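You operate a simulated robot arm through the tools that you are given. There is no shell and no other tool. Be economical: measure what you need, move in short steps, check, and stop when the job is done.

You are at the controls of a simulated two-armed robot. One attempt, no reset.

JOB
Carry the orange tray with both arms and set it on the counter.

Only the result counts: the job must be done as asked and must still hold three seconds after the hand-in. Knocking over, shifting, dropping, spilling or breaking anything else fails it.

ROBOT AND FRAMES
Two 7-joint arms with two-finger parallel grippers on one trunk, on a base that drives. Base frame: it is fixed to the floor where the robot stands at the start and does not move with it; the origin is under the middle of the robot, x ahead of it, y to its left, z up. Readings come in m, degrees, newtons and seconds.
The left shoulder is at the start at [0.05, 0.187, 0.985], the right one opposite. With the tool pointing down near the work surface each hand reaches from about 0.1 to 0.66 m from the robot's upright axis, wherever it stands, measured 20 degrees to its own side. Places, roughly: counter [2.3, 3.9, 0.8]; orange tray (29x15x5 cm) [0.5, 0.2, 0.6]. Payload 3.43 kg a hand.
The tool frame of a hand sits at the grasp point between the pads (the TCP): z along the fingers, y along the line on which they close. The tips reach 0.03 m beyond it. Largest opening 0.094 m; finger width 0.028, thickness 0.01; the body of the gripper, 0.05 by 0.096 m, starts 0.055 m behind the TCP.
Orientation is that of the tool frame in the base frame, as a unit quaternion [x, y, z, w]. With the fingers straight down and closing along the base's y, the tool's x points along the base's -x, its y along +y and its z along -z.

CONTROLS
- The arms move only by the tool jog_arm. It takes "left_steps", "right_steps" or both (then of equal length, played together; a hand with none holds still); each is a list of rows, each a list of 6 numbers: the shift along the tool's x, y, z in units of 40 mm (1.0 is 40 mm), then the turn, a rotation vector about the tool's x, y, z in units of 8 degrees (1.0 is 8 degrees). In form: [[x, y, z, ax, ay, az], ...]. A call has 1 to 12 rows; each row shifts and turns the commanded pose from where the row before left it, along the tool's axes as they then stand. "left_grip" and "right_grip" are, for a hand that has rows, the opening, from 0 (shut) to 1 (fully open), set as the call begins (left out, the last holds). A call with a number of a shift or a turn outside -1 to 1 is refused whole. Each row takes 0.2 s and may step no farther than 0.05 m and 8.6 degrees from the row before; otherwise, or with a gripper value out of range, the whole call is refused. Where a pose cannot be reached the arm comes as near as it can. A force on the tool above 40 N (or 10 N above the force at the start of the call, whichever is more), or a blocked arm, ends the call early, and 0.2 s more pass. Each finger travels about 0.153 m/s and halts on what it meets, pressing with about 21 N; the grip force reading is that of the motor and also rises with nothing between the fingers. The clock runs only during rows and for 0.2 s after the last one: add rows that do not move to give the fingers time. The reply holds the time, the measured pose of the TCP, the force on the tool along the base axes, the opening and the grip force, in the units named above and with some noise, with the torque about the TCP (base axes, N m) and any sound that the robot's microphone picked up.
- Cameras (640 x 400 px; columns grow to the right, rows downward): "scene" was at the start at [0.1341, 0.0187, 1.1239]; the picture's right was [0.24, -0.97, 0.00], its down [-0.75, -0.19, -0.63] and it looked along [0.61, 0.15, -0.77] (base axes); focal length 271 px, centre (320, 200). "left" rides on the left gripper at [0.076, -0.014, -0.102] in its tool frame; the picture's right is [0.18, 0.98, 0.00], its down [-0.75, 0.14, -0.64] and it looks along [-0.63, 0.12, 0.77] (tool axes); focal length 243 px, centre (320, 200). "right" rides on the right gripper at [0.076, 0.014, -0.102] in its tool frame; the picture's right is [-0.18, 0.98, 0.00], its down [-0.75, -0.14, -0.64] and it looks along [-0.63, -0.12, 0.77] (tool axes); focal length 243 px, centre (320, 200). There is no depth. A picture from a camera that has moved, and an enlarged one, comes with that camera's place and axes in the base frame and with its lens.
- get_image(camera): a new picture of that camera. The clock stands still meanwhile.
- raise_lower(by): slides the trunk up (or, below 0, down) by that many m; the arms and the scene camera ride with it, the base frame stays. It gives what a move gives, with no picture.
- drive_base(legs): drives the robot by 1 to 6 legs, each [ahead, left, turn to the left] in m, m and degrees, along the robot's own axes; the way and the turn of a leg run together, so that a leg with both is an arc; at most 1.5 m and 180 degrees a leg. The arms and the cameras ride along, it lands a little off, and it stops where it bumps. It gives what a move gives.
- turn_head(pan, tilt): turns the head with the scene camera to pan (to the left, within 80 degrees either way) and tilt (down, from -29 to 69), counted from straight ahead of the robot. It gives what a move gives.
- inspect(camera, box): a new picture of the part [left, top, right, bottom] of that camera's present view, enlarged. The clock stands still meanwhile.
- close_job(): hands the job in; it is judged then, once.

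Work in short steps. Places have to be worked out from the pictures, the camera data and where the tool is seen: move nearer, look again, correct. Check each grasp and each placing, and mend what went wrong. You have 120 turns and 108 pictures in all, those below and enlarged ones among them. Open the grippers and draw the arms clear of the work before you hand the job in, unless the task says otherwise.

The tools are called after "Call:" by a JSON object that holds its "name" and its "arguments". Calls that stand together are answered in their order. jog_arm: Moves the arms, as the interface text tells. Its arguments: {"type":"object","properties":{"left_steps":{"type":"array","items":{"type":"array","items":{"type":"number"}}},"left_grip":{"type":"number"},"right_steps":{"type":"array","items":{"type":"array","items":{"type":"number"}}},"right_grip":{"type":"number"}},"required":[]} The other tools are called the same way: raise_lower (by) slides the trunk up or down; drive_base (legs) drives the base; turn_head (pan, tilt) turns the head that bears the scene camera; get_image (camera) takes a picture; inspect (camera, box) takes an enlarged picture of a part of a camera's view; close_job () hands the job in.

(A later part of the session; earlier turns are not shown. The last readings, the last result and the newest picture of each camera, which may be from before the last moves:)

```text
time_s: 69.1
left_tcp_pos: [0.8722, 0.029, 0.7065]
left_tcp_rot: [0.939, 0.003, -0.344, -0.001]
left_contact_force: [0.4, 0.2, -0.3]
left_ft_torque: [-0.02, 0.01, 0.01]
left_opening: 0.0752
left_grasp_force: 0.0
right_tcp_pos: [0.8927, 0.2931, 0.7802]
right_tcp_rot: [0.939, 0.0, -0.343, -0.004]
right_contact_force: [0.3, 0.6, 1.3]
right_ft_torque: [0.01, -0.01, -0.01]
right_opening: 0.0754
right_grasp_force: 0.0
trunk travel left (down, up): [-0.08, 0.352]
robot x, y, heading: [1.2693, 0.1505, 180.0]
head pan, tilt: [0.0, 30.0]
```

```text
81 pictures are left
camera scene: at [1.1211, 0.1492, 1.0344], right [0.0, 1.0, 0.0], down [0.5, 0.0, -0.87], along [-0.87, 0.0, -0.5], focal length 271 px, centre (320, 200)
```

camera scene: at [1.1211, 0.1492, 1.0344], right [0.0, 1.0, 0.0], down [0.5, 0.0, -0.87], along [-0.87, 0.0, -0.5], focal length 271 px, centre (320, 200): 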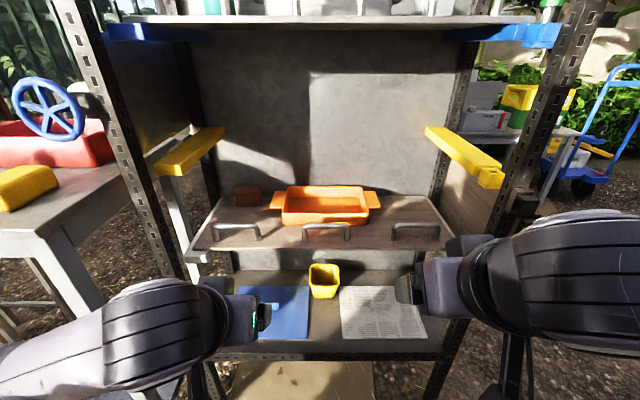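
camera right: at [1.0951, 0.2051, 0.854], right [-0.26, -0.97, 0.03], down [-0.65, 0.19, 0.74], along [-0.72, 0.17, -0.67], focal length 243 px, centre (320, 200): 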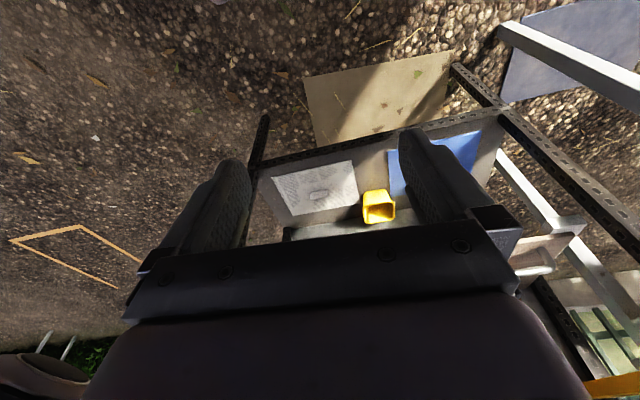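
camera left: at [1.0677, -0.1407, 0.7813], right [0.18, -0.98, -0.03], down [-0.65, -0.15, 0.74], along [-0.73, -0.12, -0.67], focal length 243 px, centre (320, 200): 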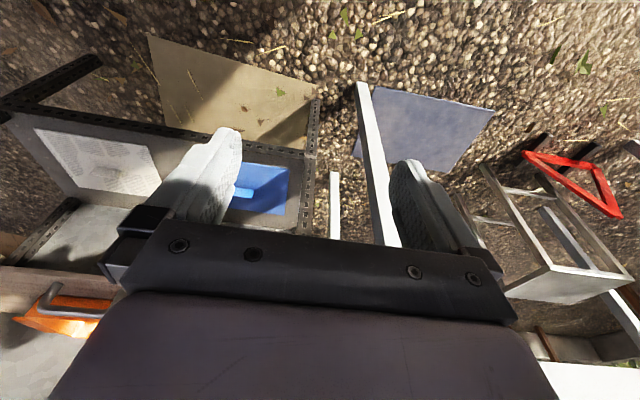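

Orientations are good. I level both hands to z ≈ 0.75, then drive ahead 0.2 m.

Call:
{"name": "jog_arm", "arguments": {"left_steps": [[-0.71, 0, -0.84, 0, 0, 0], [0, 0, 0, 0, 0, 0]], "right_steps": [[0.1, 0, 0.9, 0, 0, 0], [0, 0, 0, 0, 0, 0]]}}

Call:
{"name": "drive_base", "arguments": {"legs": [[0.2, 0.0, 0.0]]}}

Call:
{"name": "get_image", "arguments": {"camera": "scene"}}

Call:
{"name": "get_image", "arguments": {"camera": "left"}}

Call:
{"name": "get_image", "arguments": {"camera": "right"}}

```text
time_s: 69.7
left_tcp_pos: [0.8704, 0.0263, 0.7509]
left_tcp_rot: [0.939, 0.003, -0.343, -0.002]
left_contact_force: [0.2, 0.9, -0.3]
left_ft_torque: [0.02, 0.02, 0.0]
left_opening: 0.075
left_grasp_force: 0.1
right_tcp_pos: [0.8714, 0.2936, 0.7514]
right_tcp_rot: [0.94, 0.001, -0.342, -0.002]
right_contact_force: [0.7, 0.2, 0.2]
right_ft_torque: [0.03, 0.03, -0.01]
right_opening: 0.0751
right_grasp_force: 0.1
trunk travel left (down, up): [-0.08, 0.352]
robot x, y, heading: [1.2707, 0.148, 179.8]
head pan, tilt: [0.0, 30.0]
```

```text
time_s: 71.0
left_tcp_pos: [0.74, 0.0236, 0.7481]
left_tcp_rot: [0.942, 0.012, -0.337, 0.009]
left_contact_force: [0.3, -0.4, -0.6]
left_ft_torque: [-0.03, 0.01, -0.03]
left_opening: 0.075
left_grasp_force: 0.1
right_tcp_pos: [0.7379, 0.2969, 0.7539]
right_tcp_rot: [0.938, 0.006, -0.347, 0.003]
right_contact_force: [-0.8, 0.2, 0.1]
right_ft_torque: [0.01, -0.01, 0.0]
right_opening: 0.0755
right_grasp_force: 0.0
trunk travel left (down, up): [-0.08, 0.352]
robot x, y, heading: [1.1276, 0.1564, -179.1]
head pan, tilt: [0.0, 30.0]
stopped in leg 1: the robot was blocked; the commanded pose is now the measured one
```

```text
80 pictures are left
camera scene: at [0.9911, 0.1567, 1.0367], right [-0.01, 1.0, -0.01], down [0.49, 0.0, -0.87], along [-0.87, -0.02, -0.49], focal length 271 px, centre (320, 200)
```

scene: 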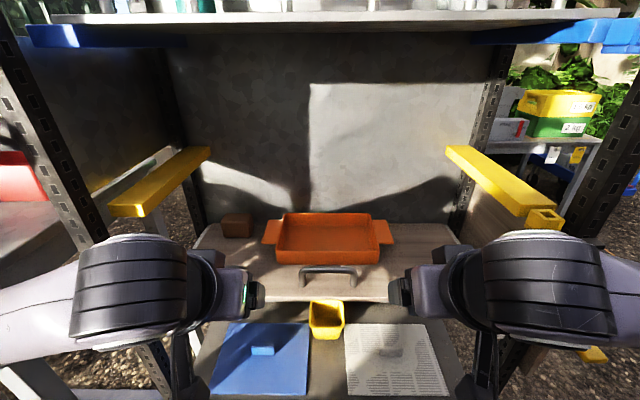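

```text
79 pictures are left
camera left: at [0.8635, 0.0426, 0.7787], right [0.17, -0.98, -0.11], down [-0.17, -0.14, 0.97], along [-0.97, -0.14, -0.19], focal length 243 px, centre (320, 200)
```

left: 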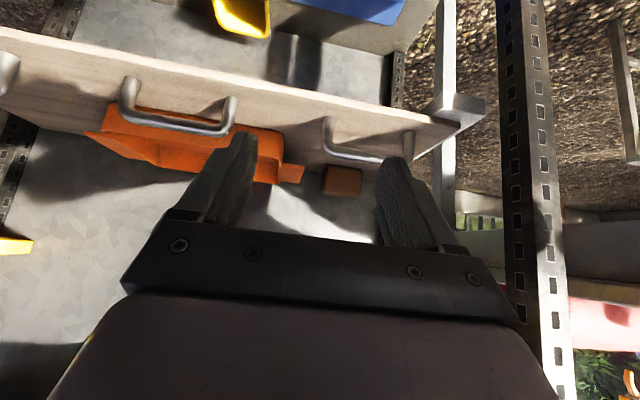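

```text
78 pictures are left
camera right: at [0.8616, 0.2837, 0.7818], right [-0.13, -0.98, 0.12], down [-0.16, 0.14, 0.98], along [-0.98, 0.1, -0.17], focal length 243 px, centre (320, 200)
```

right: 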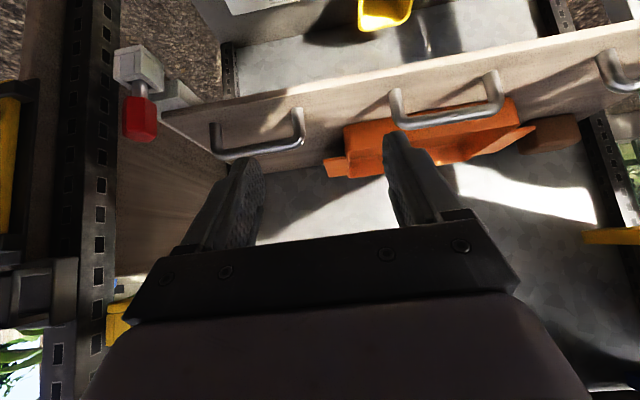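

Blocked after 13 cm, with the left side held back. I look at the left side.

Call:
{"name": "turn_head", "arguments": {"pan": 45, "tilt": 35}}

Call:
{"name": "get_image", "arguments": {"camera": "scene"}}

Call:
{"name": "turn_head", "arguments": {"pan": -45, "tilt": 35}}

Call:
{"name": "get_image", "arguments": {"camera": "scene"}}

```text
time_s: 72.2
left_tcp_pos: [0.7406, 0.0248, 0.7482]
left_tcp_rot: [0.942, 0.011, -0.336, 0.008]
left_contact_force: [0.3, -0.2, -0.2]
left_ft_torque: [0.01, 0.01, -0.02]
left_opening: 0.0751
left_grasp_force: 0.0
right_tcp_pos: [0.7376, 0.2959, 0.7545]
right_tcp_rot: [0.937, 0.006, -0.348, 0.005]
right_contact_force: [0.3, -0.2, 0.2]
right_ft_torque: [0.02, -0.01, 0.02]
right_opening: 0.0751
right_grasp_force: 0.1
trunk travel left (down, up): [-0.08, 0.352]
robot x, y, heading: [1.1277, 0.1524, -179.3]
head pan, tilt: [45.0, 35.0]
```

```text
77 pictures are left
camera scene: at [1.0211, 0.0948, 1.0289], right [-0.71, 0.7, 0.0], down [0.39, 0.4, -0.83], along [-0.58, -0.59, -0.56], focal length 271 px, centre (320, 200)
```

scene: 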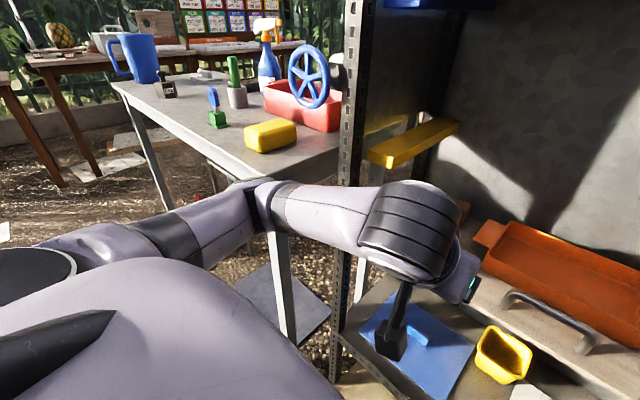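

```text
time_s: 73.8
left_tcp_pos: [0.7402, 0.0256, 0.7468]
left_tcp_rot: [0.942, 0.011, -0.335, 0.008]
left_contact_force: [0.5, -0.5, 0.4]
left_ft_torque: [0.0, -0.01, -0.02]
left_opening: 0.0752
left_grasp_force: 0.0
right_tcp_pos: [0.7379, 0.2965, 0.7565]
right_tcp_rot: [0.937, 0.005, -0.349, 0.003]
right_contact_force: [-0.7, 0.3, -0.2]
right_ft_torque: [-0.01, 0.0, 0.0]
right_opening: 0.0752
right_grasp_force: 0.0
trunk travel left (down, up): [-0.08, 0.352]
robot x, y, heading: [1.13, 0.1511, -179.2]
head pan, tilt: [-45.0, 35.0]
```

```text
76 pictures are left
camera scene: at [1.0201, 0.2189, 1.0279], right [0.7, 0.72, -0.02], down [0.4, -0.41, -0.82], along [-0.59, 0.57, -0.57], focal length 271 px, centre (320, 200)
```

scene: 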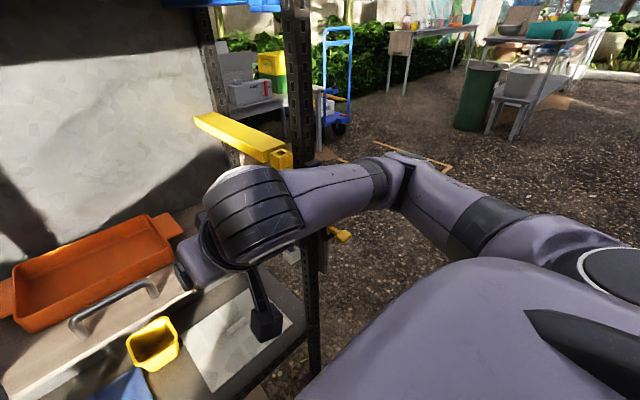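

The left elbow meets the edge of the side table. I back up and shift slightly to +y, and will reach with straighter arms instead of driving closer.

Call:
{"name": "drive_base", "arguments": {"legs": [[0.06, 0.0, 0.0]]}}

```text
time_s: 74.5
left_tcp_pos: [0.7408, 0.0234, 0.7473]
left_tcp_rot: [0.942, 0.012, -0.337, 0.009]
left_contact_force: [-0.3, 0.3, -0.8]
left_ft_torque: [0.03, 0.0, 0.02]
left_opening: 0.0751
left_grasp_force: 0.0
right_tcp_pos: [0.7351, 0.2954, 0.7549]
right_tcp_rot: [0.938, 0.008, -0.347, 0.006]
right_contact_force: [0.7, -0.7, 0.5]
right_ft_torque: [-0.03, 0.0, 0.01]
right_opening: 0.0752
right_grasp_force: 0.0
trunk travel left (down, up): [-0.08, 0.352]
robot x, y, heading: [1.1313, 0.1546, -179.0]
head pan, tilt: [-45.0, 35.0]
stopped in leg 1: the robot was blocked; the commanded pose is now the measured one
```

That leg had the wrong sign (still blocked, no motion). Now I back up for real.

Call:
{"name": "drive_base", "arguments": {"legs": [[-0.06, 0.0, 0.0], [0.0, -0.05, -1.0]]}}

Call:
{"name": "turn_head", "arguments": {"pan": 45, "tilt": 35}}

Call:
{"name": "get_image", "arguments": {"camera": "scene"}}

```text
time_s: 76.2
left_tcp_pos: [0.7897, 0.0764, 0.7393]
left_tcp_rot: [0.945, 0.007, -0.327, 0.002]
left_contact_force: [0.3, 0.0, -0.4]
left_ft_torque: [0.04, 0.02, -0.03]
left_opening: 0.0753
left_grasp_force: 0.0
right_tcp_pos: [0.7915, 0.3489, 0.7505]
right_tcp_rot: [0.94, 0.001, -0.342, -0.002]
right_contact_force: [1.0, 0.3, -0.4]
right_ft_torque: [-0.01, 0.03, 0.01]
right_opening: 0.075
right_grasp_force: 0.1
trunk travel left (down, up): [-0.08, 0.352]
robot x, y, heading: [1.187, 0.2025, 180.0]
head pan, tilt: [-45.0, 35.0]
```

```text
time_s: 77.9
left_tcp_pos: [0.7892, 0.0768, 0.7399]
left_tcp_rot: [0.945, 0.006, -0.328, 0.001]
left_contact_force: [0.5, -0.1, 0.0]
left_ft_torque: [0.0, 0.01, 0.0]
left_opening: 0.0753
left_grasp_force: 0.0
right_tcp_pos: [0.7917, 0.348, 0.7515]
right_tcp_rot: [0.94, 0.001, -0.341, -0.003]
right_contact_force: [-0.3, -1.1, -0.5]
right_ft_torque: [0.01, 0.02, -0.03]
right_opening: 0.0753
right_grasp_force: 0.1
trunk travel left (down, up): [-0.08, 0.352]
robot x, y, heading: [1.1872, 0.2009, 179.9]
head pan, tilt: [45.0, 35.0]
```

```text
75 pictures are left
camera scene: at [1.067, 0.1415, 1.0266], right [-0.7, 0.71, 0.0], down [0.41, 0.4, -0.82], along [-0.58, -0.58, -0.57], focal length 271 px, centre (320, 200)
```

scene: 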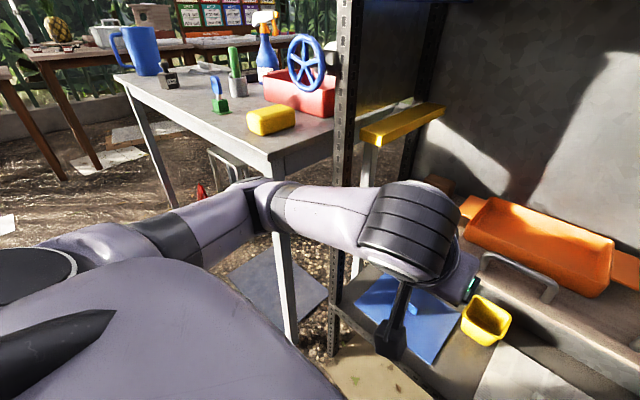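

The table is intact and the elbow is clear. I extend both hands about 11 cm into the rack at z ≈ 0.75 and check the elbow again.

Call:
{"name": "jog_arm", "arguments": {"left_steps": [[-0.73, 0.39, 0.61, 0, 0, 0], [-0.73, 0.39, 0.61, 0, 0, 0], [-0.73, 0.39, 0.61, 0, 0, 0], [0, 0, 0, 0, 0, 0]], "right_steps": [[-0.73, 0.43, 0.61, 0, 0, 0], [-0.73, 0.43, 0.61, 0, 0, 0], [-0.73, 0.43, 0.61, 0, 0, 0], [0, 0, 0, 0, 0, 0]]}}

Call:
{"name": "get_image", "arguments": {"camera": "scene"}}

```text
time_s: 78.9
left_tcp_pos: [0.6779, 0.0283, 0.7341]
left_tcp_rot: [0.945, 0.006, -0.327, 0.002]
left_contact_force: [-0.4, -0.4, 0.2]
left_ft_torque: [0.01, -0.02, 0.0]
left_opening: 0.0753
left_grasp_force: 0.0
right_tcp_pos: [0.6745, 0.2971, 0.7514]
right_tcp_rot: [0.94, 0.001, -0.341, -0.002]
right_contact_force: [-0.3, -0.1, -0.3]
right_ft_torque: [0.02, 0.02, -0.01]
right_opening: 0.0753
right_grasp_force: 0.2
trunk travel left (down, up): [-0.08, 0.352]
robot x, y, heading: [1.1875, 0.2046, 179.8]
head pan, tilt: [45.0, 35.0]
```

```text
74 pictures are left
camera scene: at [1.067, 0.1414, 1.0266], right [-0.7, 0.71, 0.0], down [0.41, 0.4, -0.82], along [-0.58, -0.58, -0.57], focal length 271 px, centre (320, 200)
```

scene: 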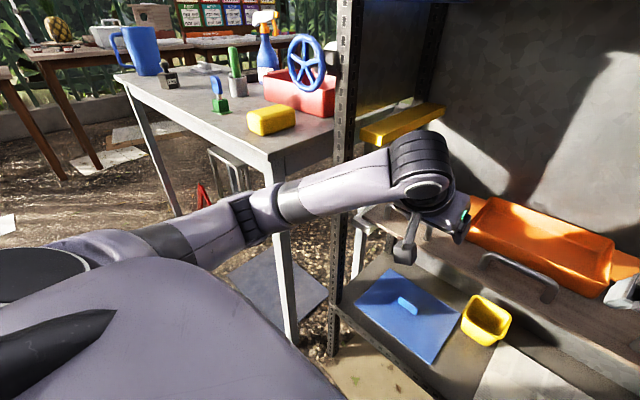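

The arm straightens nicely and the elbow is clear. I extend another 8 cm.

Call:
{"name": "jog_arm", "arguments": {"left_steps": [[-0.91, 0, 0.46, 0, 0, 0], [-0.91, 0, 0.46, 0, 0, 0], [0, 0, 0, 0, 0, 0]], "right_steps": [[-0.77, 0, 0.65, 0, 0, 0], [-0.77, 0, 0.65, 0, 0, 0], [0, 0, 0, 0, 0, 0]]}}

Call:
{"name": "get_image", "arguments": {"camera": "scene"}}

Call:
{"name": "turn_head", "arguments": {"pan": 5, "tilt": 30}}

Call:
{"name": "get_image", "arguments": {"camera": "scene"}}

```text
time_s: 79.7
left_tcp_pos: [0.5993, 0.0286, 0.7508]
left_tcp_rot: [0.945, 0.007, -0.327, 0.002]
left_contact_force: [-0.8, 0.6, -0.1]
left_ft_torque: [0.01, -0.01, -0.02]
left_opening: 0.0751
left_grasp_force: 0.0
right_tcp_pos: [0.5938, 0.2988, 0.751]
right_tcp_rot: [0.94, 0.0, -0.342, -0.003]
right_contact_force: [0.3, -0.3, -1.0]
right_ft_torque: [-0.01, -0.03, 0.02]
right_opening: 0.0753
right_grasp_force: 0.0
trunk travel left (down, up): [-0.08, 0.352]
robot x, y, heading: [1.1864, 0.1999, 179.7]
head pan, tilt: [45.0, 35.0]
```

```text
73 pictures are left
camera scene: at [1.067, 0.1415, 1.0266], right [-0.7, 0.71, 0.0], down [0.41, 0.4, -0.82], along [-0.58, -0.58, -0.57], focal length 271 px, centre (320, 200)
```

scene: 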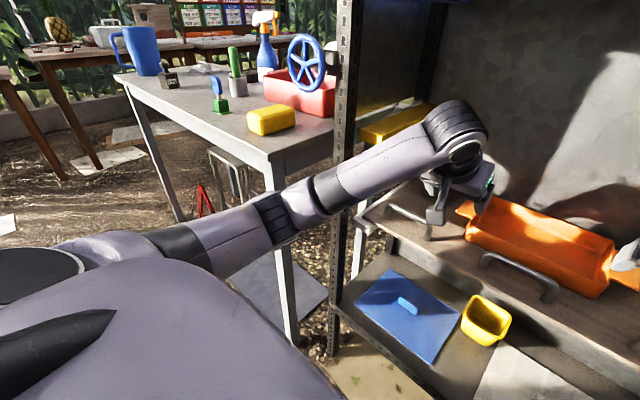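

```text
time_s: 80.7
left_tcp_pos: [0.5998, 0.0275, 0.7519]
left_tcp_rot: [0.945, 0.006, -0.326, 0.002]
left_contact_force: [1.1, -1.3, -0.2]
left_ft_torque: [-0.02, -0.05, -0.02]
left_opening: 0.0752
left_grasp_force: 0.0
right_tcp_pos: [0.5955, 0.2984, 0.7515]
right_tcp_rot: [0.94, 0.001, -0.342, -0.003]
right_contact_force: [-1.4, -0.2, 0.0]
right_ft_torque: [0.0, 0.01, -0.01]
right_opening: 0.0752
right_grasp_force: 0.0
trunk travel left (down, up): [-0.08, 0.352]
robot x, y, heading: [1.1858, 0.2033, 179.7]
head pan, tilt: [5.0, 30.0]
```

```text
72 pictures are left
camera scene: at [1.0394, 0.1958, 1.0344], right [-0.08, 1.0, 0.0], down [0.5, 0.04, -0.87], along [-0.86, -0.07, -0.5], focal length 271 px, centre (320, 200)
```

scene: 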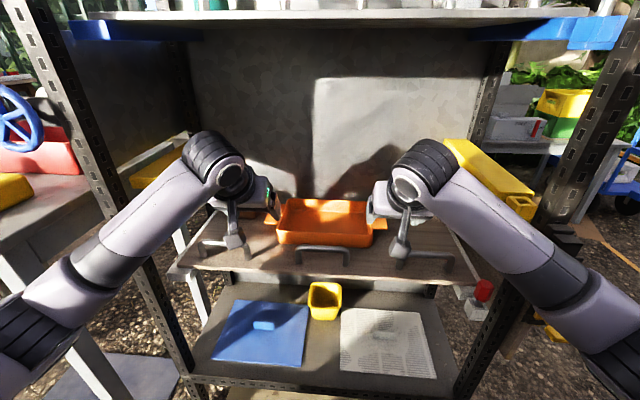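

The approach is clear. I advance to directly above the tabs (x ≈ 0.447, z ≈ 0.72).

Call:
{"name": "jog_arm", "arguments": {"left_steps": [[-0.63, 0, 0.73, 0, 0, 0], [-0.63, 0, 0.73, 0, 0, 0], [-0.63, 0, 0.73, 0, 0, 0], [-0.63, 0, 0.73, 0, 0, 0], [0, 0, 0, 0, 0, 0]], "right_steps": [[-0.59, 0, 0.74, 0, 0, 0], [-0.59, 0, 0.74, 0, 0, 0], [-0.59, 0, 0.74, 0, 0, 0], [-0.59, 0, 0.74, 0, 0, 0], [0, 0, 0, 0, 0, 0]]}}

Call:
{"name": "inspect", "arguments": {"camera": "scene", "box": [160, 100, 480, 300]}}

Call:
{"name": "get_image", "arguments": {"camera": "left"}}

Call:
{"name": "get_image", "arguments": {"camera": "right"}}

```text
time_s: 81.9
left_tcp_pos: [0.4438, 0.0263, 0.7236]
left_tcp_rot: [0.944, 0.006, -0.329, 0.002]
left_contact_force: [-0.2, -0.2, 0.6]
left_ft_torque: [0.0, 0.02, -0.01]
left_opening: 0.0753
left_grasp_force: 0.0
right_tcp_pos: [0.4562, 0.2982, 0.7231]
right_tcp_rot: [0.94, 0.001, -0.342, -0.003]
right_contact_force: [0.1, -0.4, 0.8]
right_ft_torque: [0.04, 0.02, 0.0]
right_opening: 0.075
right_grasp_force: 0.1
right hand out of reach, approached as far as the arm can: row 4
trunk travel left (down, up): [-0.08, 0.352]
robot x, y, heading: [1.1859, 0.2028, 179.9]
head pan, tilt: [5.0, 30.0]
```

```text
2.00 times, centred on (320, 200) of scene
camera zoom: at [1.0395, 0.196, 1.0344], right [-0.08, 1.0, 0.0], down [0.5, 0.04, -0.87], along [-0.86, -0.07, -0.5], focal length 542 px, centre (320, 200)
```

zoom: 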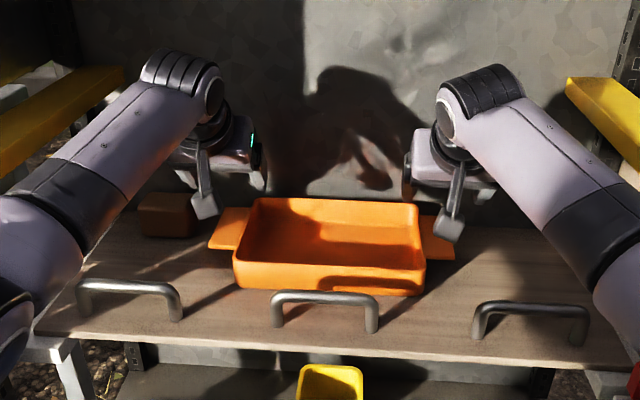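

```text
70 pictures are left
camera left: at [0.5668, 0.0422, 0.7566], right [0.15, -0.98, -0.12], down [-0.19, -0.14, 0.97], along [-0.97, -0.13, -0.21], focal length 243 px, centre (320, 200)
```

left: 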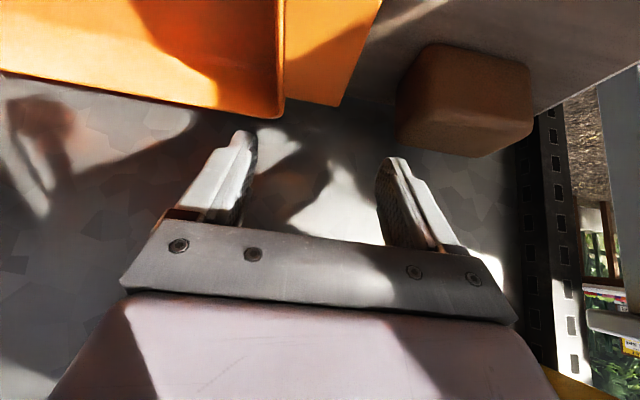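

```text
69 pictures are left
camera right: at [0.5793, 0.284, 0.751], right [-0.14, -0.98, 0.11], down [-0.16, 0.14, 0.98], along [-0.98, 0.12, -0.18], focal length 243 px, centre (320, 200)
```

right: 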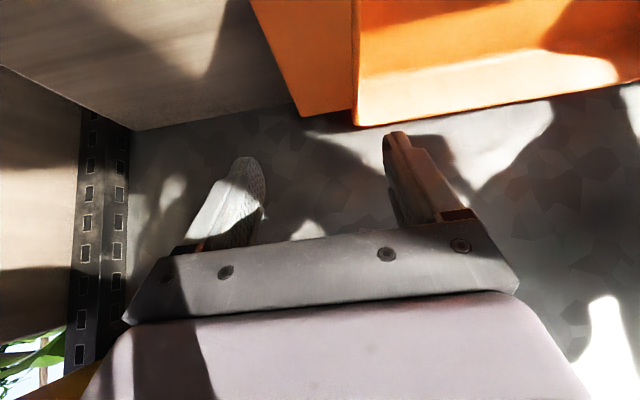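

Both hands line up with the tray ends (left needs +7 mm, right −4 mm in y). I lower 7 cm so the fingers straddle the end walls and tabs.

Call:
{"name": "jog_arm", "arguments": {"left_steps": [[0.39, -0.18, 0.44, 0, 0, 0], [0.39, 0, 0.44, 0, 0, 0], [0.38, 0, 0.43, 0, 0, 0], [0, 0, 0, 0, 0, 0]], "right_steps": [[0.37, 0.1, 0.45, 0, 0, 0], [0.37, 0, 0.45, 0, 0, 0], [0.37, 0, 0.44, 0, 0, 0], [0, 0, 0, 0, 0, 0]]}}

Call:
{"name": "inspect", "arguments": {"camera": "scene", "box": [160, 130, 480, 330]}}

Call:
{"name": "get_image", "arguments": {"camera": "left"}}

Call:
{"name": "get_image", "arguments": {"camera": "right"}}

```text
time_s: 82.9
left_tcp_pos: [0.4484, 0.0344, 0.6646]
left_tcp_rot: [0.941, 0.006, -0.338, 0.0]
left_contact_force: [-2.3, -3.3, 25.5]
left_ft_torque: [0.89, 0.28, 0.15]
left_opening: 0.0733
left_grasp_force: 0.1
right_tcp_pos: [0.4531, 0.2939, 0.6651]
right_tcp_rot: [0.936, 0.001, -0.353, -0.001]
right_contact_force: [-7.8, 3.5, 27.0]
right_ft_torque: [-0.93, 0.49, -0.52]
right_opening: 0.0733
right_grasp_force: 0.0
trunk travel left (down, up): [-0.08, 0.352]
robot x, y, heading: [1.1792, 0.2028, 179.7]
head pan, tilt: [5.0, 30.0]
```

```text
2.00 times, centred on (320, 230) of scene
camera zoom: at [1.0436, 0.1962, 1.0361], right [-0.08, 1.0, 0.0], down [0.49, 0.04, -0.87], along [-0.87, -0.07, -0.49], focal length 542 px, centre (320, 140)
```

zoom: 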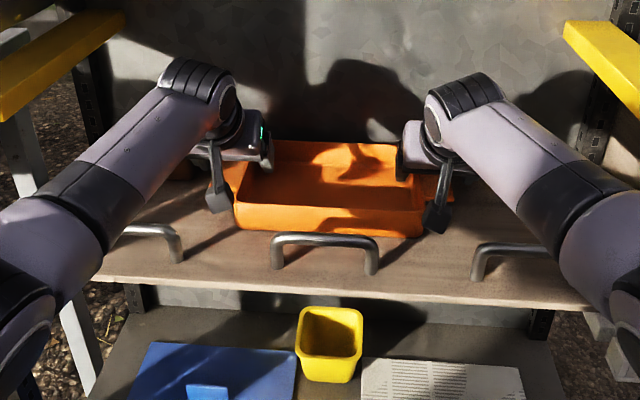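

```text
67 pictures are left
camera left: at [0.5709, 0.05, 0.6957], right [0.15, -0.98, -0.12], down [-0.17, -0.15, 0.97], along [-0.97, -0.13, -0.19], focal length 243 px, centre (320, 200)
```

left: 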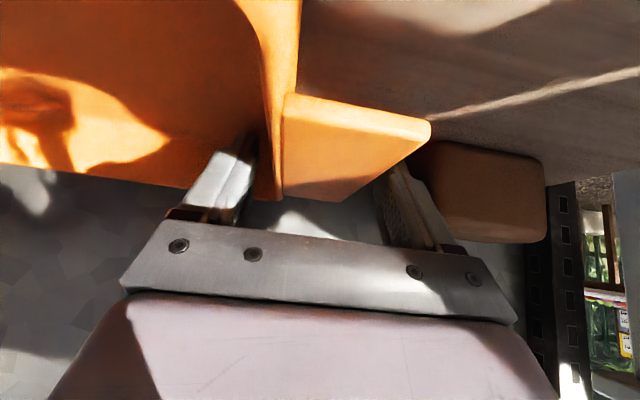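

```text
66 pictures are left
camera right: at [0.578, 0.2799, 0.6909], right [-0.14, -0.98, 0.12], down [-0.14, 0.14, 0.98], along [-0.98, 0.12, -0.16], focal length 243 px, centre (320, 200)
```

right: 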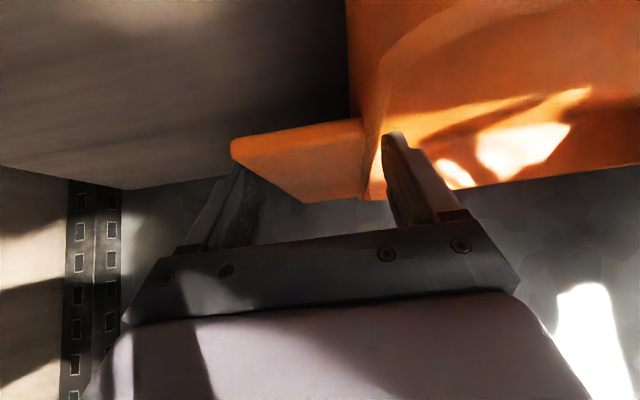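

The inner fingertips touch the tray floor (25 N), and the fingers straddle the tabs well. I raise about 7 mm and close both grippers.

Call:
{"name": "jog_arm", "arguments": {"left_steps": [[-0.13, 0, -0.15, 0, 0, 0], [0, 0, 0, 0, 0, 0]], "right_steps": [[-0.13, 0, -0.15, 0, 0, 0], [0, 0, 0, 0, 0, 0]]}}

Call:
{"name": "jog_arm", "arguments": {"left_steps": [[0, 0, 0, 0, 0, 0], [0, 0, 0, 0, 0, 0], [0, 0, 0, 0, 0, 0], [0, 0, 0, 0, 0, 0]], "right_steps": [[0, 0, 0, 0, 0, 0], [0, 0, 0, 0, 0, 0], [0, 0, 0, 0, 0, 0], [0, 0, 0, 0, 0, 0]], "left_grip": 0, "right_grip": 0}}

Call:
{"name": "get_image", "arguments": {"camera": "left"}}

Call:
{"name": "get_image", "arguments": {"camera": "right"}}

```text
time_s: 83.5
left_tcp_pos: [0.4491, 0.0339, 0.6659]
left_tcp_rot: [0.943, 0.006, -0.332, 0.0]
left_contact_force: [-6.5, -0.1, 14.9]
left_ft_torque: [0.55, 0.34, 0.25]
left_opening: 0.075
left_grasp_force: 0.1
right_tcp_pos: [0.4548, 0.2944, 0.6664]
right_tcp_rot: [0.938, 0.001, -0.346, -0.003]
right_contact_force: [-6.2, 1.4, 16.8]
right_ft_torque: [-0.56, 0.33, -0.15]
right_opening: 0.074
right_grasp_force: 0.1
trunk travel left (down, up): [-0.08, 0.352]
robot x, y, heading: [1.1836, 0.2049, 179.8]
head pan, tilt: [5.0, 30.0]
```

```text
time_s: 84.5
left_tcp_pos: [0.4499, 0.0383, 0.6656]
left_tcp_rot: [0.944, 0.004, -0.331, -0.003]
left_contact_force: [2.9, 20.7, 15.1]
left_ft_torque: [0.23, 0.03, 0.18]
left_opening: 0.0419
left_grasp_force: 20.5
right_tcp_pos: [0.456, 0.2874, 0.6658]
right_tcp_rot: [0.939, 0.003, -0.345, 0.001]
right_contact_force: [4.3, -23.1, 14.6]
right_ft_torque: [-0.38, -0.41, -0.26]
right_opening: 0.0418
right_grasp_force: 20.7
trunk travel left (down, up): [-0.08, 0.352]
robot x, y, heading: [1.185, 0.2007, 179.7]
head pan, tilt: [5.0, 30.0]
```

```text
65 pictures are left
camera left: at [0.5731, 0.0529, 0.6979], right [0.15, -0.98, -0.12], down [-0.19, -0.15, 0.97], along [-0.97, -0.12, -0.2], focal length 243 px, centre (320, 200)
```

left: 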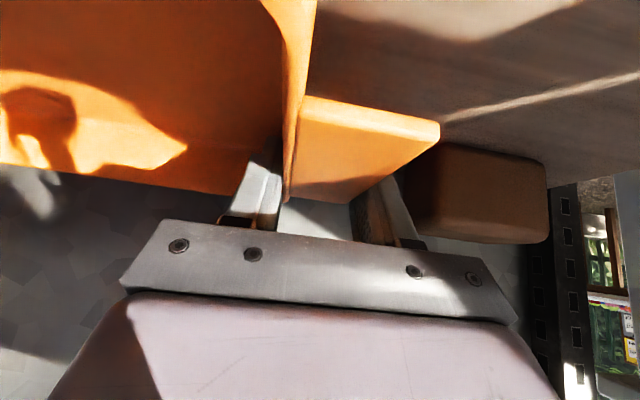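

```text
64 pictures are left
camera right: at [0.5806, 0.2753, 0.6934], right [-0.13, -0.98, 0.12], down [-0.16, 0.14, 0.98], along [-0.98, 0.11, -0.17], focal length 243 px, centre (320, 200)
```

right: 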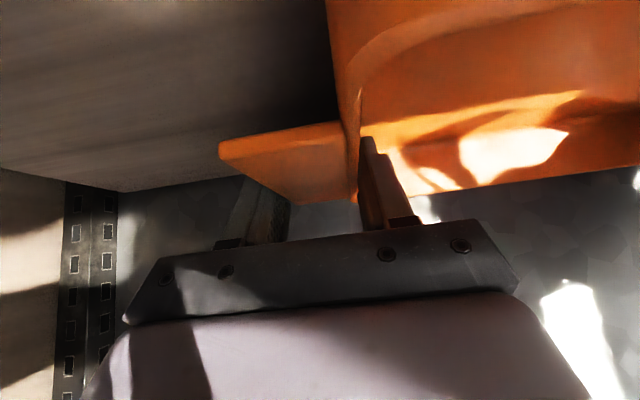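

Both ends are gripped at 42 mm with full force, but the hands pull the tray apart by about 20 N. I ease both hands inward 5 mm and then lift slowly.

Call:
{"name": "jog_arm", "arguments": {"left_steps": [[0, -0.13, 0, 0, 0, 0], [-0.15, 0, -0.19, 0, 0, 0], [-0.15, 0, -0.19, 0, 0, 0], [0, 0, 0, 0, 0, 0]], "right_steps": [[0, 0.16, 0, 0, 0, 0], [-0.15, 0, -0.19, 0, 0, 0], [-0.15, 0, -0.19, 0, 0, 0], [0, 0, 0, 0, 0, 0]]}}

Call:
{"name": "inspect", "arguments": {"camera": "scene", "box": [160, 130, 480, 330]}}

```text
time_s: 85.5
left_tcp_pos: [0.4492, 0.0375, 0.6783]
left_tcp_rot: [0.945, 0.007, -0.326, 0.002]
left_contact_force: [1.4, 6.4, -1.4]
left_ft_torque: [0.08, -0.39, -0.27]
left_opening: 0.0421
left_grasp_force: 20.6
right_tcp_pos: [0.4564, 0.2884, 0.6798]
right_tcp_rot: [0.94, 0.0, -0.341, -0.003]
right_contact_force: [-2.8, -6.4, 0.5]
right_ft_torque: [-0.31, 0.39, -0.27]
right_opening: 0.0419
right_grasp_force: 20.8
trunk travel left (down, up): [-0.08, 0.352]
robot x, y, heading: [1.1857, 0.2025, 179.7]
head pan, tilt: [5.0, 30.0]
```

```text
2.00 times, centred on (320, 230) of scene
camera zoom: at [1.0393, 0.1959, 1.0343], right [-0.08, 1.0, 0.0], down [0.5, 0.04, -0.87], along [-0.86, -0.07, -0.5], focal length 542 px, centre (320, 140)
```

zoom: 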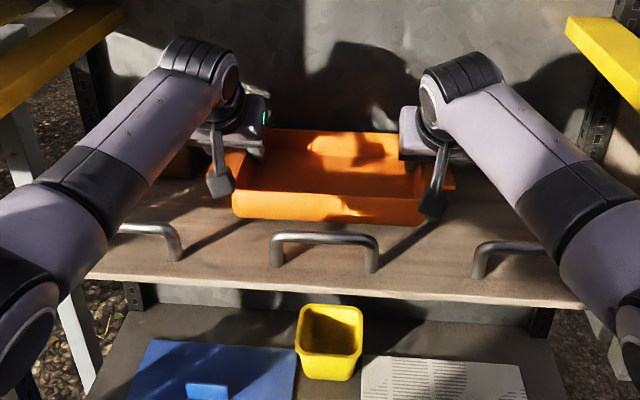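

The tray is off the shelf and light. I raise the trunk 8 cm so the tray clears the shelf handles.

Call:
{"name": "raise_lower", "arguments": {"by": 0.08}}

Call:
{"name": "get_image", "arguments": {"camera": "scene"}}

```text
time_s: 86.7
left_tcp_pos: [0.4463, 0.0387, 0.7612]
left_tcp_rot: [0.945, 0.006, -0.328, 0.003]
left_contact_force: [2.5, 1.3, -3.6]
left_ft_torque: [-0.03, -0.22, -0.27]
left_opening: 0.0421
left_grasp_force: 20.7
right_tcp_pos: [0.4554, 0.2882, 0.7588]
right_tcp_rot: [0.94, -0.001, -0.341, -0.004]
right_contact_force: [-0.8, -1.0, 0.9]
right_ft_torque: [-0.57, 0.26, -0.1]
right_opening: 0.042
right_grasp_force: 21.1
trunk travel left (down, up): [-0.16, 0.272]
robot x, y, heading: [1.184, 0.2062, 179.9]
head pan, tilt: [5.0, 30.0]
```

```text
62 pictures are left
camera scene: at [1.0391, 0.1959, 1.1143], right [-0.08, 1.0, 0.0], down [0.5, 0.04, -0.87], along [-0.86, -0.07, -0.5], focal length 271 px, centre (320, 200)
```

scene: 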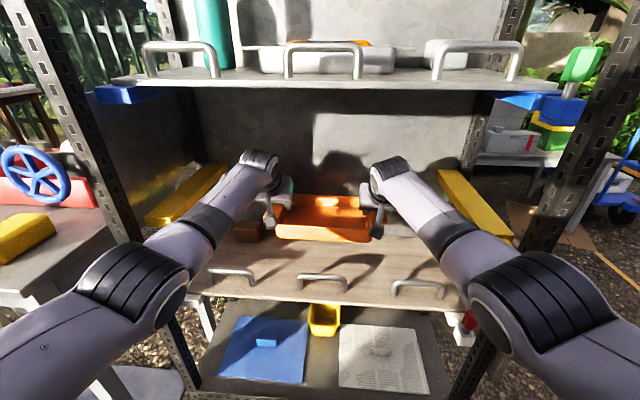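

The tray is lifted level and clear of the handles. I back straight out of the rack 0.4 m.

Call:
{"name": "drive_base", "arguments": {"legs": [[-0.4, 0.0, 0.0]]}}

Call:
{"name": "get_image", "arguments": {"camera": "scene"}}

```text
time_s: 89.2
left_tcp_pos: [0.8437, 0.0375, 0.7618]
left_tcp_rot: [0.945, 0.006, -0.327, 0.001]
left_contact_force: [0.4, -8.5, -0.9]
left_ft_torque: [0.14, 0.04, -0.23]
left_opening: 0.0416
left_grasp_force: 21.4
right_tcp_pos: [0.8544, 0.2887, 0.7588]
right_tcp_rot: [0.94, -0.001, -0.341, -0.004]
right_contact_force: [0.5, 8.2, 0.0]
right_ft_torque: [-0.22, 0.02, 0.26]
right_opening: 0.0419
right_grasp_force: 21.5
trunk travel left (down, up): [-0.16, 0.272]
robot x, y, heading: [1.5839, 0.2017, 179.5]
head pan, tilt: [5.0, 30.0]
```

```text
61 pictures are left
camera scene: at [1.4365, 0.1945, 1.1144], right [-0.08, 1.0, 0.0], down [0.5, 0.04, -0.87], along [-0.86, -0.07, -0.5], focal length 271 px, centre (320, 200)
```

scene: 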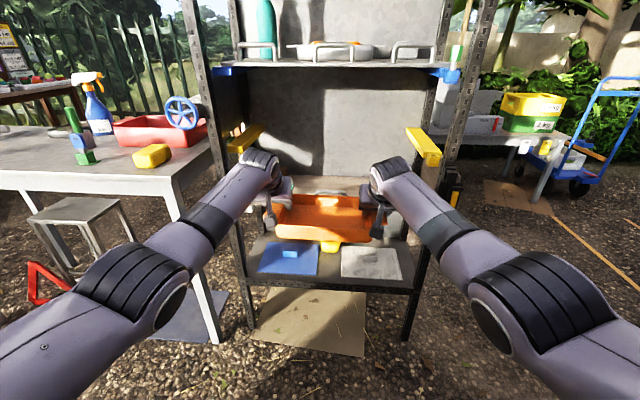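

Clear of the rack and still held level. I retract the tray 0.2 m toward the body for driving.

Call:
{"name": "jog_arm", "arguments": {"left_steps": [[0.66, 0, -0.52, 0, 0, 0], [0.66, 0, -0.52, 0, 0, 0], [0.66, 0, -0.52, 0, 0, 0], [0.66, 0, -0.52, 0, 0, 0], [0.66, 0, -0.52, 0, 0, 0], [0.66, 0, -0.52, 0, 0, 0], [0, 0, 0, 0, 0, 0]], "right_steps": [[0.64, 0, -0.535, 0, 0, 0], [0.64, 0, -0.535, 0, 0, 0], [0.64, 0, -0.535, 0, 0, 0], [0.64, 0, -0.535, 0, 0, 0], [0.64, 0, -0.535, 0, 0, 0], [0.64, 0, -0.535, 0, 0, 0], [0, 0, 0, 0, 0, 0]]}}

Call:
{"name": "get_image", "arguments": {"camera": "scene"}}

```text
time_s: 90.8
left_tcp_pos: [1.0451, 0.039, 0.759]
left_tcp_rot: [0.945, 0.007, -0.328, 0.004]
left_contact_force: [1.1, -10.8, -0.2]
left_ft_torque: [0.37, 0.16, -0.36]
left_opening: 0.0419
left_grasp_force: 20.6
right_tcp_pos: [1.0548, 0.2891, 0.7612]
right_tcp_rot: [0.94, -0.003, -0.341, -0.005]
right_contact_force: [-0.2, 10.2, -1.9]
right_ft_torque: [0.03, -0.12, 0.05]
right_opening: 0.0417
right_grasp_force: 21.1
trunk travel left (down, up): [-0.16, 0.272]
robot x, y, heading: [1.5836, 0.2034, 179.6]
head pan, tilt: [5.0, 30.0]
```

```text
60 pictures are left
camera scene: at [1.4365, 0.1945, 1.1144], right [-0.08, 1.0, 0.0], down [0.5, 0.04, -0.87], along [-0.86, -0.07, -0.5], focal length 271 px, centre (320, 200)
```

scene: 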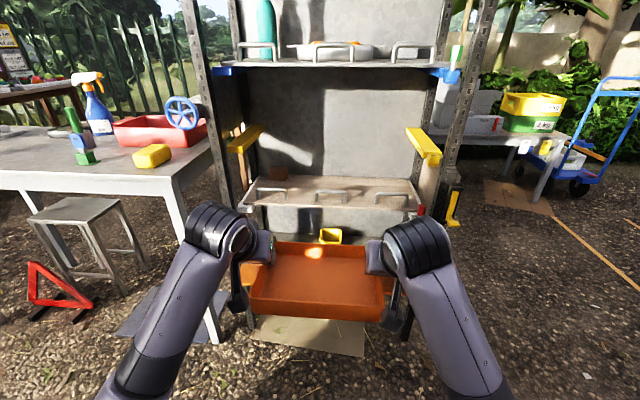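

The tray is held close and level. I turn right to face +y and look toward the counter.

Call:
{"name": "drive_base", "arguments": {"legs": [[0.0, 0.0, -90.0], [0.0, 0.2, 0.0]]}}

Call:
{"name": "turn_head", "arguments": {"pan": -5, "tilt": 15}}

Call:
{"name": "get_image", "arguments": {"camera": "scene"}}

```text
time_s: 97.0
left_tcp_pos: [1.2182, 0.7407, 0.7582]
left_tcp_rot: [0.672, -0.664, -0.234, -0.23]
left_contact_force: [-22.0, 0.2, -1.0]
left_ft_torque: [0.03, -0.12, -0.44]
left_opening: 0.0421
left_grasp_force: 20.9
right_tcp_pos: [1.4673, 0.7317, 0.7598]
right_tcp_rot: [-0.662, 0.667, 0.237, 0.246]
right_contact_force: [22.1, -0.7, -0.5]
right_ft_torque: [0.01, 0.06, 0.37]
right_opening: 0.042
right_grasp_force: 20.7
trunk travel left (down, up): [-0.16, 0.272]
robot x, y, heading: [1.3785, 0.2034, 89.8]
head pan, tilt: [5.0, 30.0]
```

```text
time_s: 97.8
left_tcp_pos: [1.2174, 0.7415, 0.7584]
left_tcp_rot: [0.672, -0.663, -0.235, -0.23]
left_contact_force: [-2.4, -1.1, -0.8]
left_ft_torque: [0.05, -0.14, -0.22]
left_opening: 0.042
left_grasp_force: 21.1
right_tcp_pos: [1.4679, 0.7328, 0.7598]
right_tcp_rot: [-0.663, 0.667, 0.237, 0.246]
right_contact_force: [0.9, 0.0, -1.2]
right_ft_torque: [0.01, 0.08, 0.1]
right_opening: 0.0418
right_grasp_force: 21.0
trunk travel left (down, up): [-0.16, 0.272]
robot x, y, heading: [1.3812, 0.2053, 89.4]
head pan, tilt: [-5.0, 15.0]
```

```text
59 pictures are left
camera scene: at [1.3908, 0.3547, 1.1385], right [1.0, -0.09, 0.0], down [-0.02, -0.26, -0.97], along [0.09, 0.96, -0.26], focal length 271 px, centre (320, 200)
```

scene: 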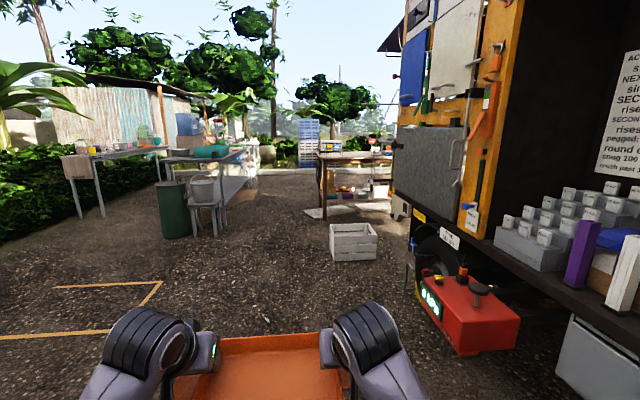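

The path ahead is clear: crate at about x 1.7–2.1, y 2.5–2.8, and the counter beyond. I drive ahead along x ≈ 1.2 to y ≈ 2.2.

Call:
{"name": "drive_base", "arguments": {"legs": [[1.0, 0.12, 0.6], [1.0, 0.0, 0.0]]}}

Call:
{"name": "turn_head", "arguments": {"pan": -25, "tilt": 20}}

Call:
{"name": "get_image", "arguments": {"camera": "scene"}}

```text
time_s: 107.9
left_tcp_pos: [1.082, 2.7647, 0.7572]
left_tcp_rot: [0.679, -0.656, -0.237, -0.228]
left_contact_force: [-5.1, -0.6, -0.2]
left_ft_torque: [0.04, -0.17, -0.22]
left_opening: 0.0419
left_grasp_force: 20.9
right_tcp_pos: [1.3312, 2.7621, 0.7601]
right_tcp_rot: [0.669, -0.659, -0.24, -0.244]
right_contact_force: [5.5, 0.7, -0.7]
right_ft_torque: [0.02, 0.09, 0.16]
right_opening: 0.0417
right_grasp_force: 21.0
trunk travel left (down, up): [-0.16, 0.272]
robot x, y, heading: [1.2528, 2.2279, 90.7]
head pan, tilt: [-5.0, 15.0]
```

```text
time_s: 108.7
left_tcp_pos: [1.0805, 2.7642, 0.7577]
left_tcp_rot: [0.679, -0.657, -0.236, -0.228]
left_contact_force: [0.2, -0.3, -1.3]
left_ft_torque: [0.06, -0.09, -0.16]
left_opening: 0.042
left_grasp_force: 21.1
right_tcp_pos: [1.3314, 2.7615, 0.7607]
right_tcp_rot: [0.669, -0.66, -0.24, -0.243]
right_contact_force: [1.4, 0.5, -1.8]
right_ft_torque: [-0.01, 0.14, 0.06]
right_opening: 0.042
right_grasp_force: 21.0
trunk travel left (down, up): [-0.16, 0.272]
robot x, y, heading: [1.2579, 2.2301, 90.8]
head pan, tilt: [-25.0, 20.0]
```

```text
58 pictures are left
camera scene: at [1.2935, 2.3733, 1.1305], right [0.91, -0.41, 0.0], down [-0.14, -0.31, -0.94], along [0.38, 0.86, -0.34], focal length 271 px, centre (320, 200)
```

scene: 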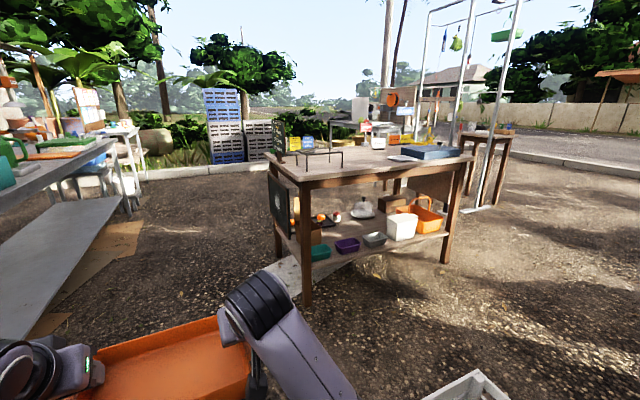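

The counter spans about x 1.66–2.86, y 3.45–4.15. I zoom in on its top to find a free spot.

Call:
{"name": "inspect", "arguments": {"camera": "scene", "box": [250, 100, 490, 250]}}

```text
2.67 times, centred on (370, 175) of scene
camera zoom: at [1.2935, 2.3733, 1.1305], right [0.91, -0.41, 0.0], down [-0.14, -0.31, -0.94], along [0.38, 0.86, -0.34], focal length 723 px, centre (187, 267)
```

zoom: 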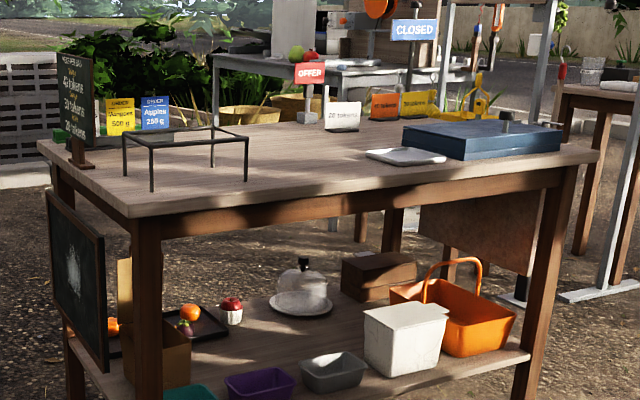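

The free spot is around x 2.0–2.35, y 3.48–3.65 between the wire stand and the notepad. I check the crate's exact position for the robot's standing room.

Call:
{"name": "turn_head", "arguments": {"pan": -50, "tilt": 30}}

Call:
{"name": "get_image", "arguments": {"camera": "scene"}}

```text
time_s: 109.6
left_tcp_pos: [1.0811, 2.7644, 0.7582]
left_tcp_rot: [0.679, -0.656, -0.237, -0.228]
left_contact_force: [-1.4, 0.7, -1.0]
left_ft_torque: [-0.02, -0.14, -0.18]
left_opening: 0.0422
left_grasp_force: 20.9
right_tcp_pos: [1.3306, 2.7606, 0.7607]
right_tcp_rot: [0.67, -0.659, -0.24, -0.243]
right_contact_force: [1.0, -0.1, -0.7]
right_ft_torque: [0.03, 0.08, 0.09]
right_opening: 0.0419
right_grasp_force: 20.9
trunk travel left (down, up): [-0.16, 0.272]
robot x, y, heading: [1.2543, 2.2315, 90.7]
head pan, tilt: [-50.0, 30.0]
```

```text
56 pictures are left
camera scene: at [1.3238, 2.3475, 1.1144], right [0.65, -0.76, 0.0], down [-0.38, -0.33, -0.87], along [0.66, 0.57, -0.5], focal length 271 px, centre (320, 200)
```

scene: 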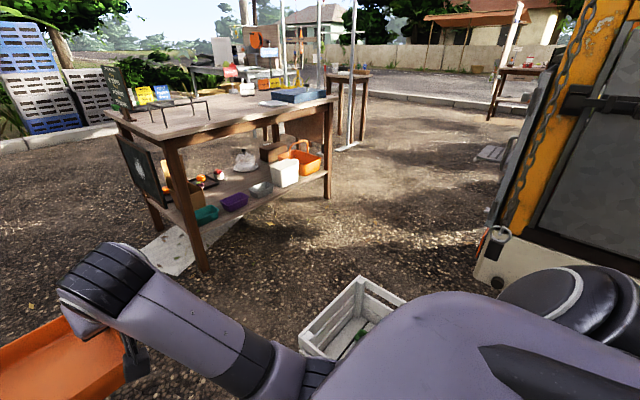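

The crate occupies x 1.72–2.15, y 2.5–2.8 and the truck rear ends near y 2.35. I'll pass along y ≈ 3.17 with the tray raised high. First I raise the trunk 0.25 m and go ahead.

Call:
{"name": "raise_lower", "arguments": {"by": 0.25}}

Call:
{"name": "drive_base", "arguments": {"legs": [[0.93, 0.1, -0.7]]}}

Call:
{"name": "drive_base", "arguments": {"legs": [[0.0, 0.0, -90.0]]}}

Call:
{"name": "turn_head", "arguments": {"pan": 20, "tilt": 35}}

Call:
{"name": "get_image", "arguments": {"camera": "scene"}}

Call:
{"name": "turn_head", "arguments": {"pan": -20, "tilt": 40}}

Call:
{"name": "get_image", "arguments": {"camera": "scene"}}

```text
time_s: 112.2
left_tcp_pos: [1.0813, 2.7646, 1.0079]
left_tcp_rot: [0.679, -0.657, -0.236, -0.229]
left_contact_force: [-1.8, 0.0, -1.0]
left_ft_torque: [0.05, -0.19, -0.18]
left_opening: 0.042
left_grasp_force: 21.1
right_tcp_pos: [1.3305, 2.7618, 1.0106]
right_tcp_rot: [0.669, -0.66, -0.24, -0.243]
right_contact_force: [1.5, 0.4, -0.5]
right_ft_torque: [0.03, 0.11, 0.08]
right_opening: 0.042
right_grasp_force: 20.7
trunk travel left (down, up): [-0.41, 0.022]
robot x, y, heading: [1.2537, 2.2306, 91.0]
head pan, tilt: [-50.0, 30.0]
```

```text
time_s: 117.1
left_tcp_pos: [0.9683, 3.6843, 1.0073]
left_tcp_rot: [0.679, -0.657, -0.236, -0.228]
left_contact_force: [-1.8, 0.1, -1.9]
left_ft_torque: [0.06, -0.15, -0.17]
left_opening: 0.0421
left_grasp_force: 21.4
right_tcp_pos: [1.218, 3.6812, 1.0101]
right_tcp_rot: [0.67, -0.66, -0.239, -0.243]
right_contact_force: [2.2, 0.4, -1.0]
right_ft_torque: [0.0, 0.08, 0.07]
right_opening: 0.042
right_grasp_force: 20.5
trunk travel left (down, up): [-0.41, 0.022]
robot x, y, heading: [1.1436, 3.1478, 91.2]
head pan, tilt: [-50.0, 30.0]
```

```text
time_s: 121.3
left_tcp_pos: [1.6777, 3.317, 1.0094]
left_tcp_rot: [-0.012, 0.944, 0.005, 0.329]
left_contact_force: [0.5, 0.8, -0.6]
left_ft_torque: [-0.13, 0.0, -0.11]
left_opening: 0.0419
left_grasp_force: 21.0
right_tcp_pos: [1.6727, 3.0672, 1.0106]
right_tcp_rot: [-0.002, 0.94, -0.004, 0.341]
right_contact_force: [0.3, -0.9, -0.8]
right_ft_torque: [0.13, 0.0, 0.08]
right_opening: 0.0418
right_grasp_force: 20.8
trunk travel left (down, up): [-0.41, 0.022]
robot x, y, heading: [1.1424, 3.1497, 0.3]
head pan, tilt: [-50.0, 30.0]
```

```text
time_s: 122.7
left_tcp_pos: [1.6785, 3.3178, 1.0085]
left_tcp_rot: [-0.012, 0.945, 0.005, 0.328]
left_contact_force: [0.6, 0.7, -0.1]
left_ft_torque: [-0.13, -0.02, -0.13]
left_opening: 0.042
left_grasp_force: 21.1
right_tcp_pos: [1.6719, 3.0673, 1.0103]
right_tcp_rot: [-0.003, 0.94, -0.004, 0.341]
right_contact_force: [0.2, -0.3, -0.5]
right_ft_torque: [0.11, -0.04, 0.06]
right_opening: 0.0419
right_grasp_force: 21.0
trunk travel left (down, up): [-0.41, 0.022]
robot x, y, heading: [1.1397, 3.1501, 0.2]
head pan, tilt: [20.0, 35.0]
```

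```text
55 pictures are left
camera scene: at [1.2848, 3.1802, 1.3566], right [0.35, -0.94, 0.0], down [-0.54, -0.2, -0.82], along [0.77, 0.28, -0.57], focal length 271 px, centre (320, 200)
```

scene: 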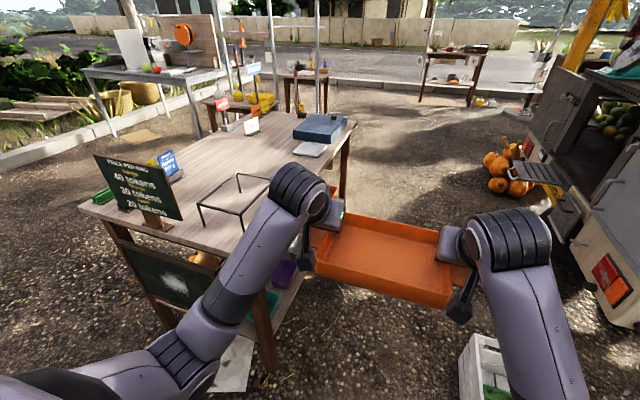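

```text
time_s: 123.8
left_tcp_pos: [1.679, 3.3174, 1.0086]
left_tcp_rot: [-0.012, 0.945, 0.006, 0.328]
left_contact_force: [-0.3, 1.0, 0.0]
left_ft_torque: [-0.16, -0.01, -0.16]
left_opening: 0.042
left_grasp_force: 20.8
right_tcp_pos: [1.6727, 3.0667, 1.0103]
right_tcp_rot: [-0.003, 0.94, -0.004, 0.341]
right_contact_force: [0.1, 0.2, -1.6]
right_ft_torque: [0.09, 0.01, 0.05]
right_opening: 0.042
right_grasp_force: 20.9
trunk travel left (down, up): [-0.41, 0.022]
robot x, y, heading: [1.14, 3.1493, 0.1]
head pan, tilt: [-20.0, 40.0]
```

```text
54 pictures are left
camera scene: at [1.2823, 3.1211, 1.349], right [-0.34, -0.94, 0.0], down [-0.61, 0.22, -0.77], along [0.72, -0.26, -0.64], focal length 271 px, centre (320, 200)
```

scene: 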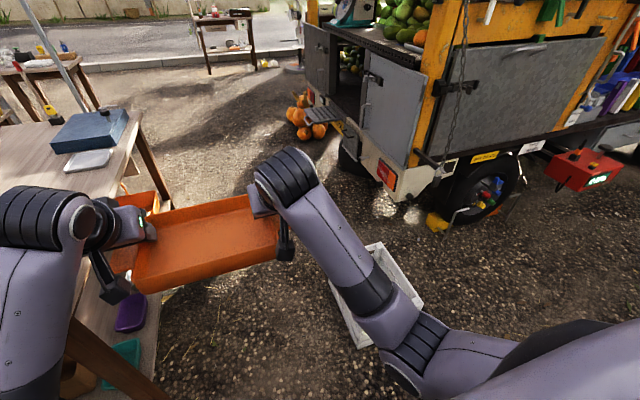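

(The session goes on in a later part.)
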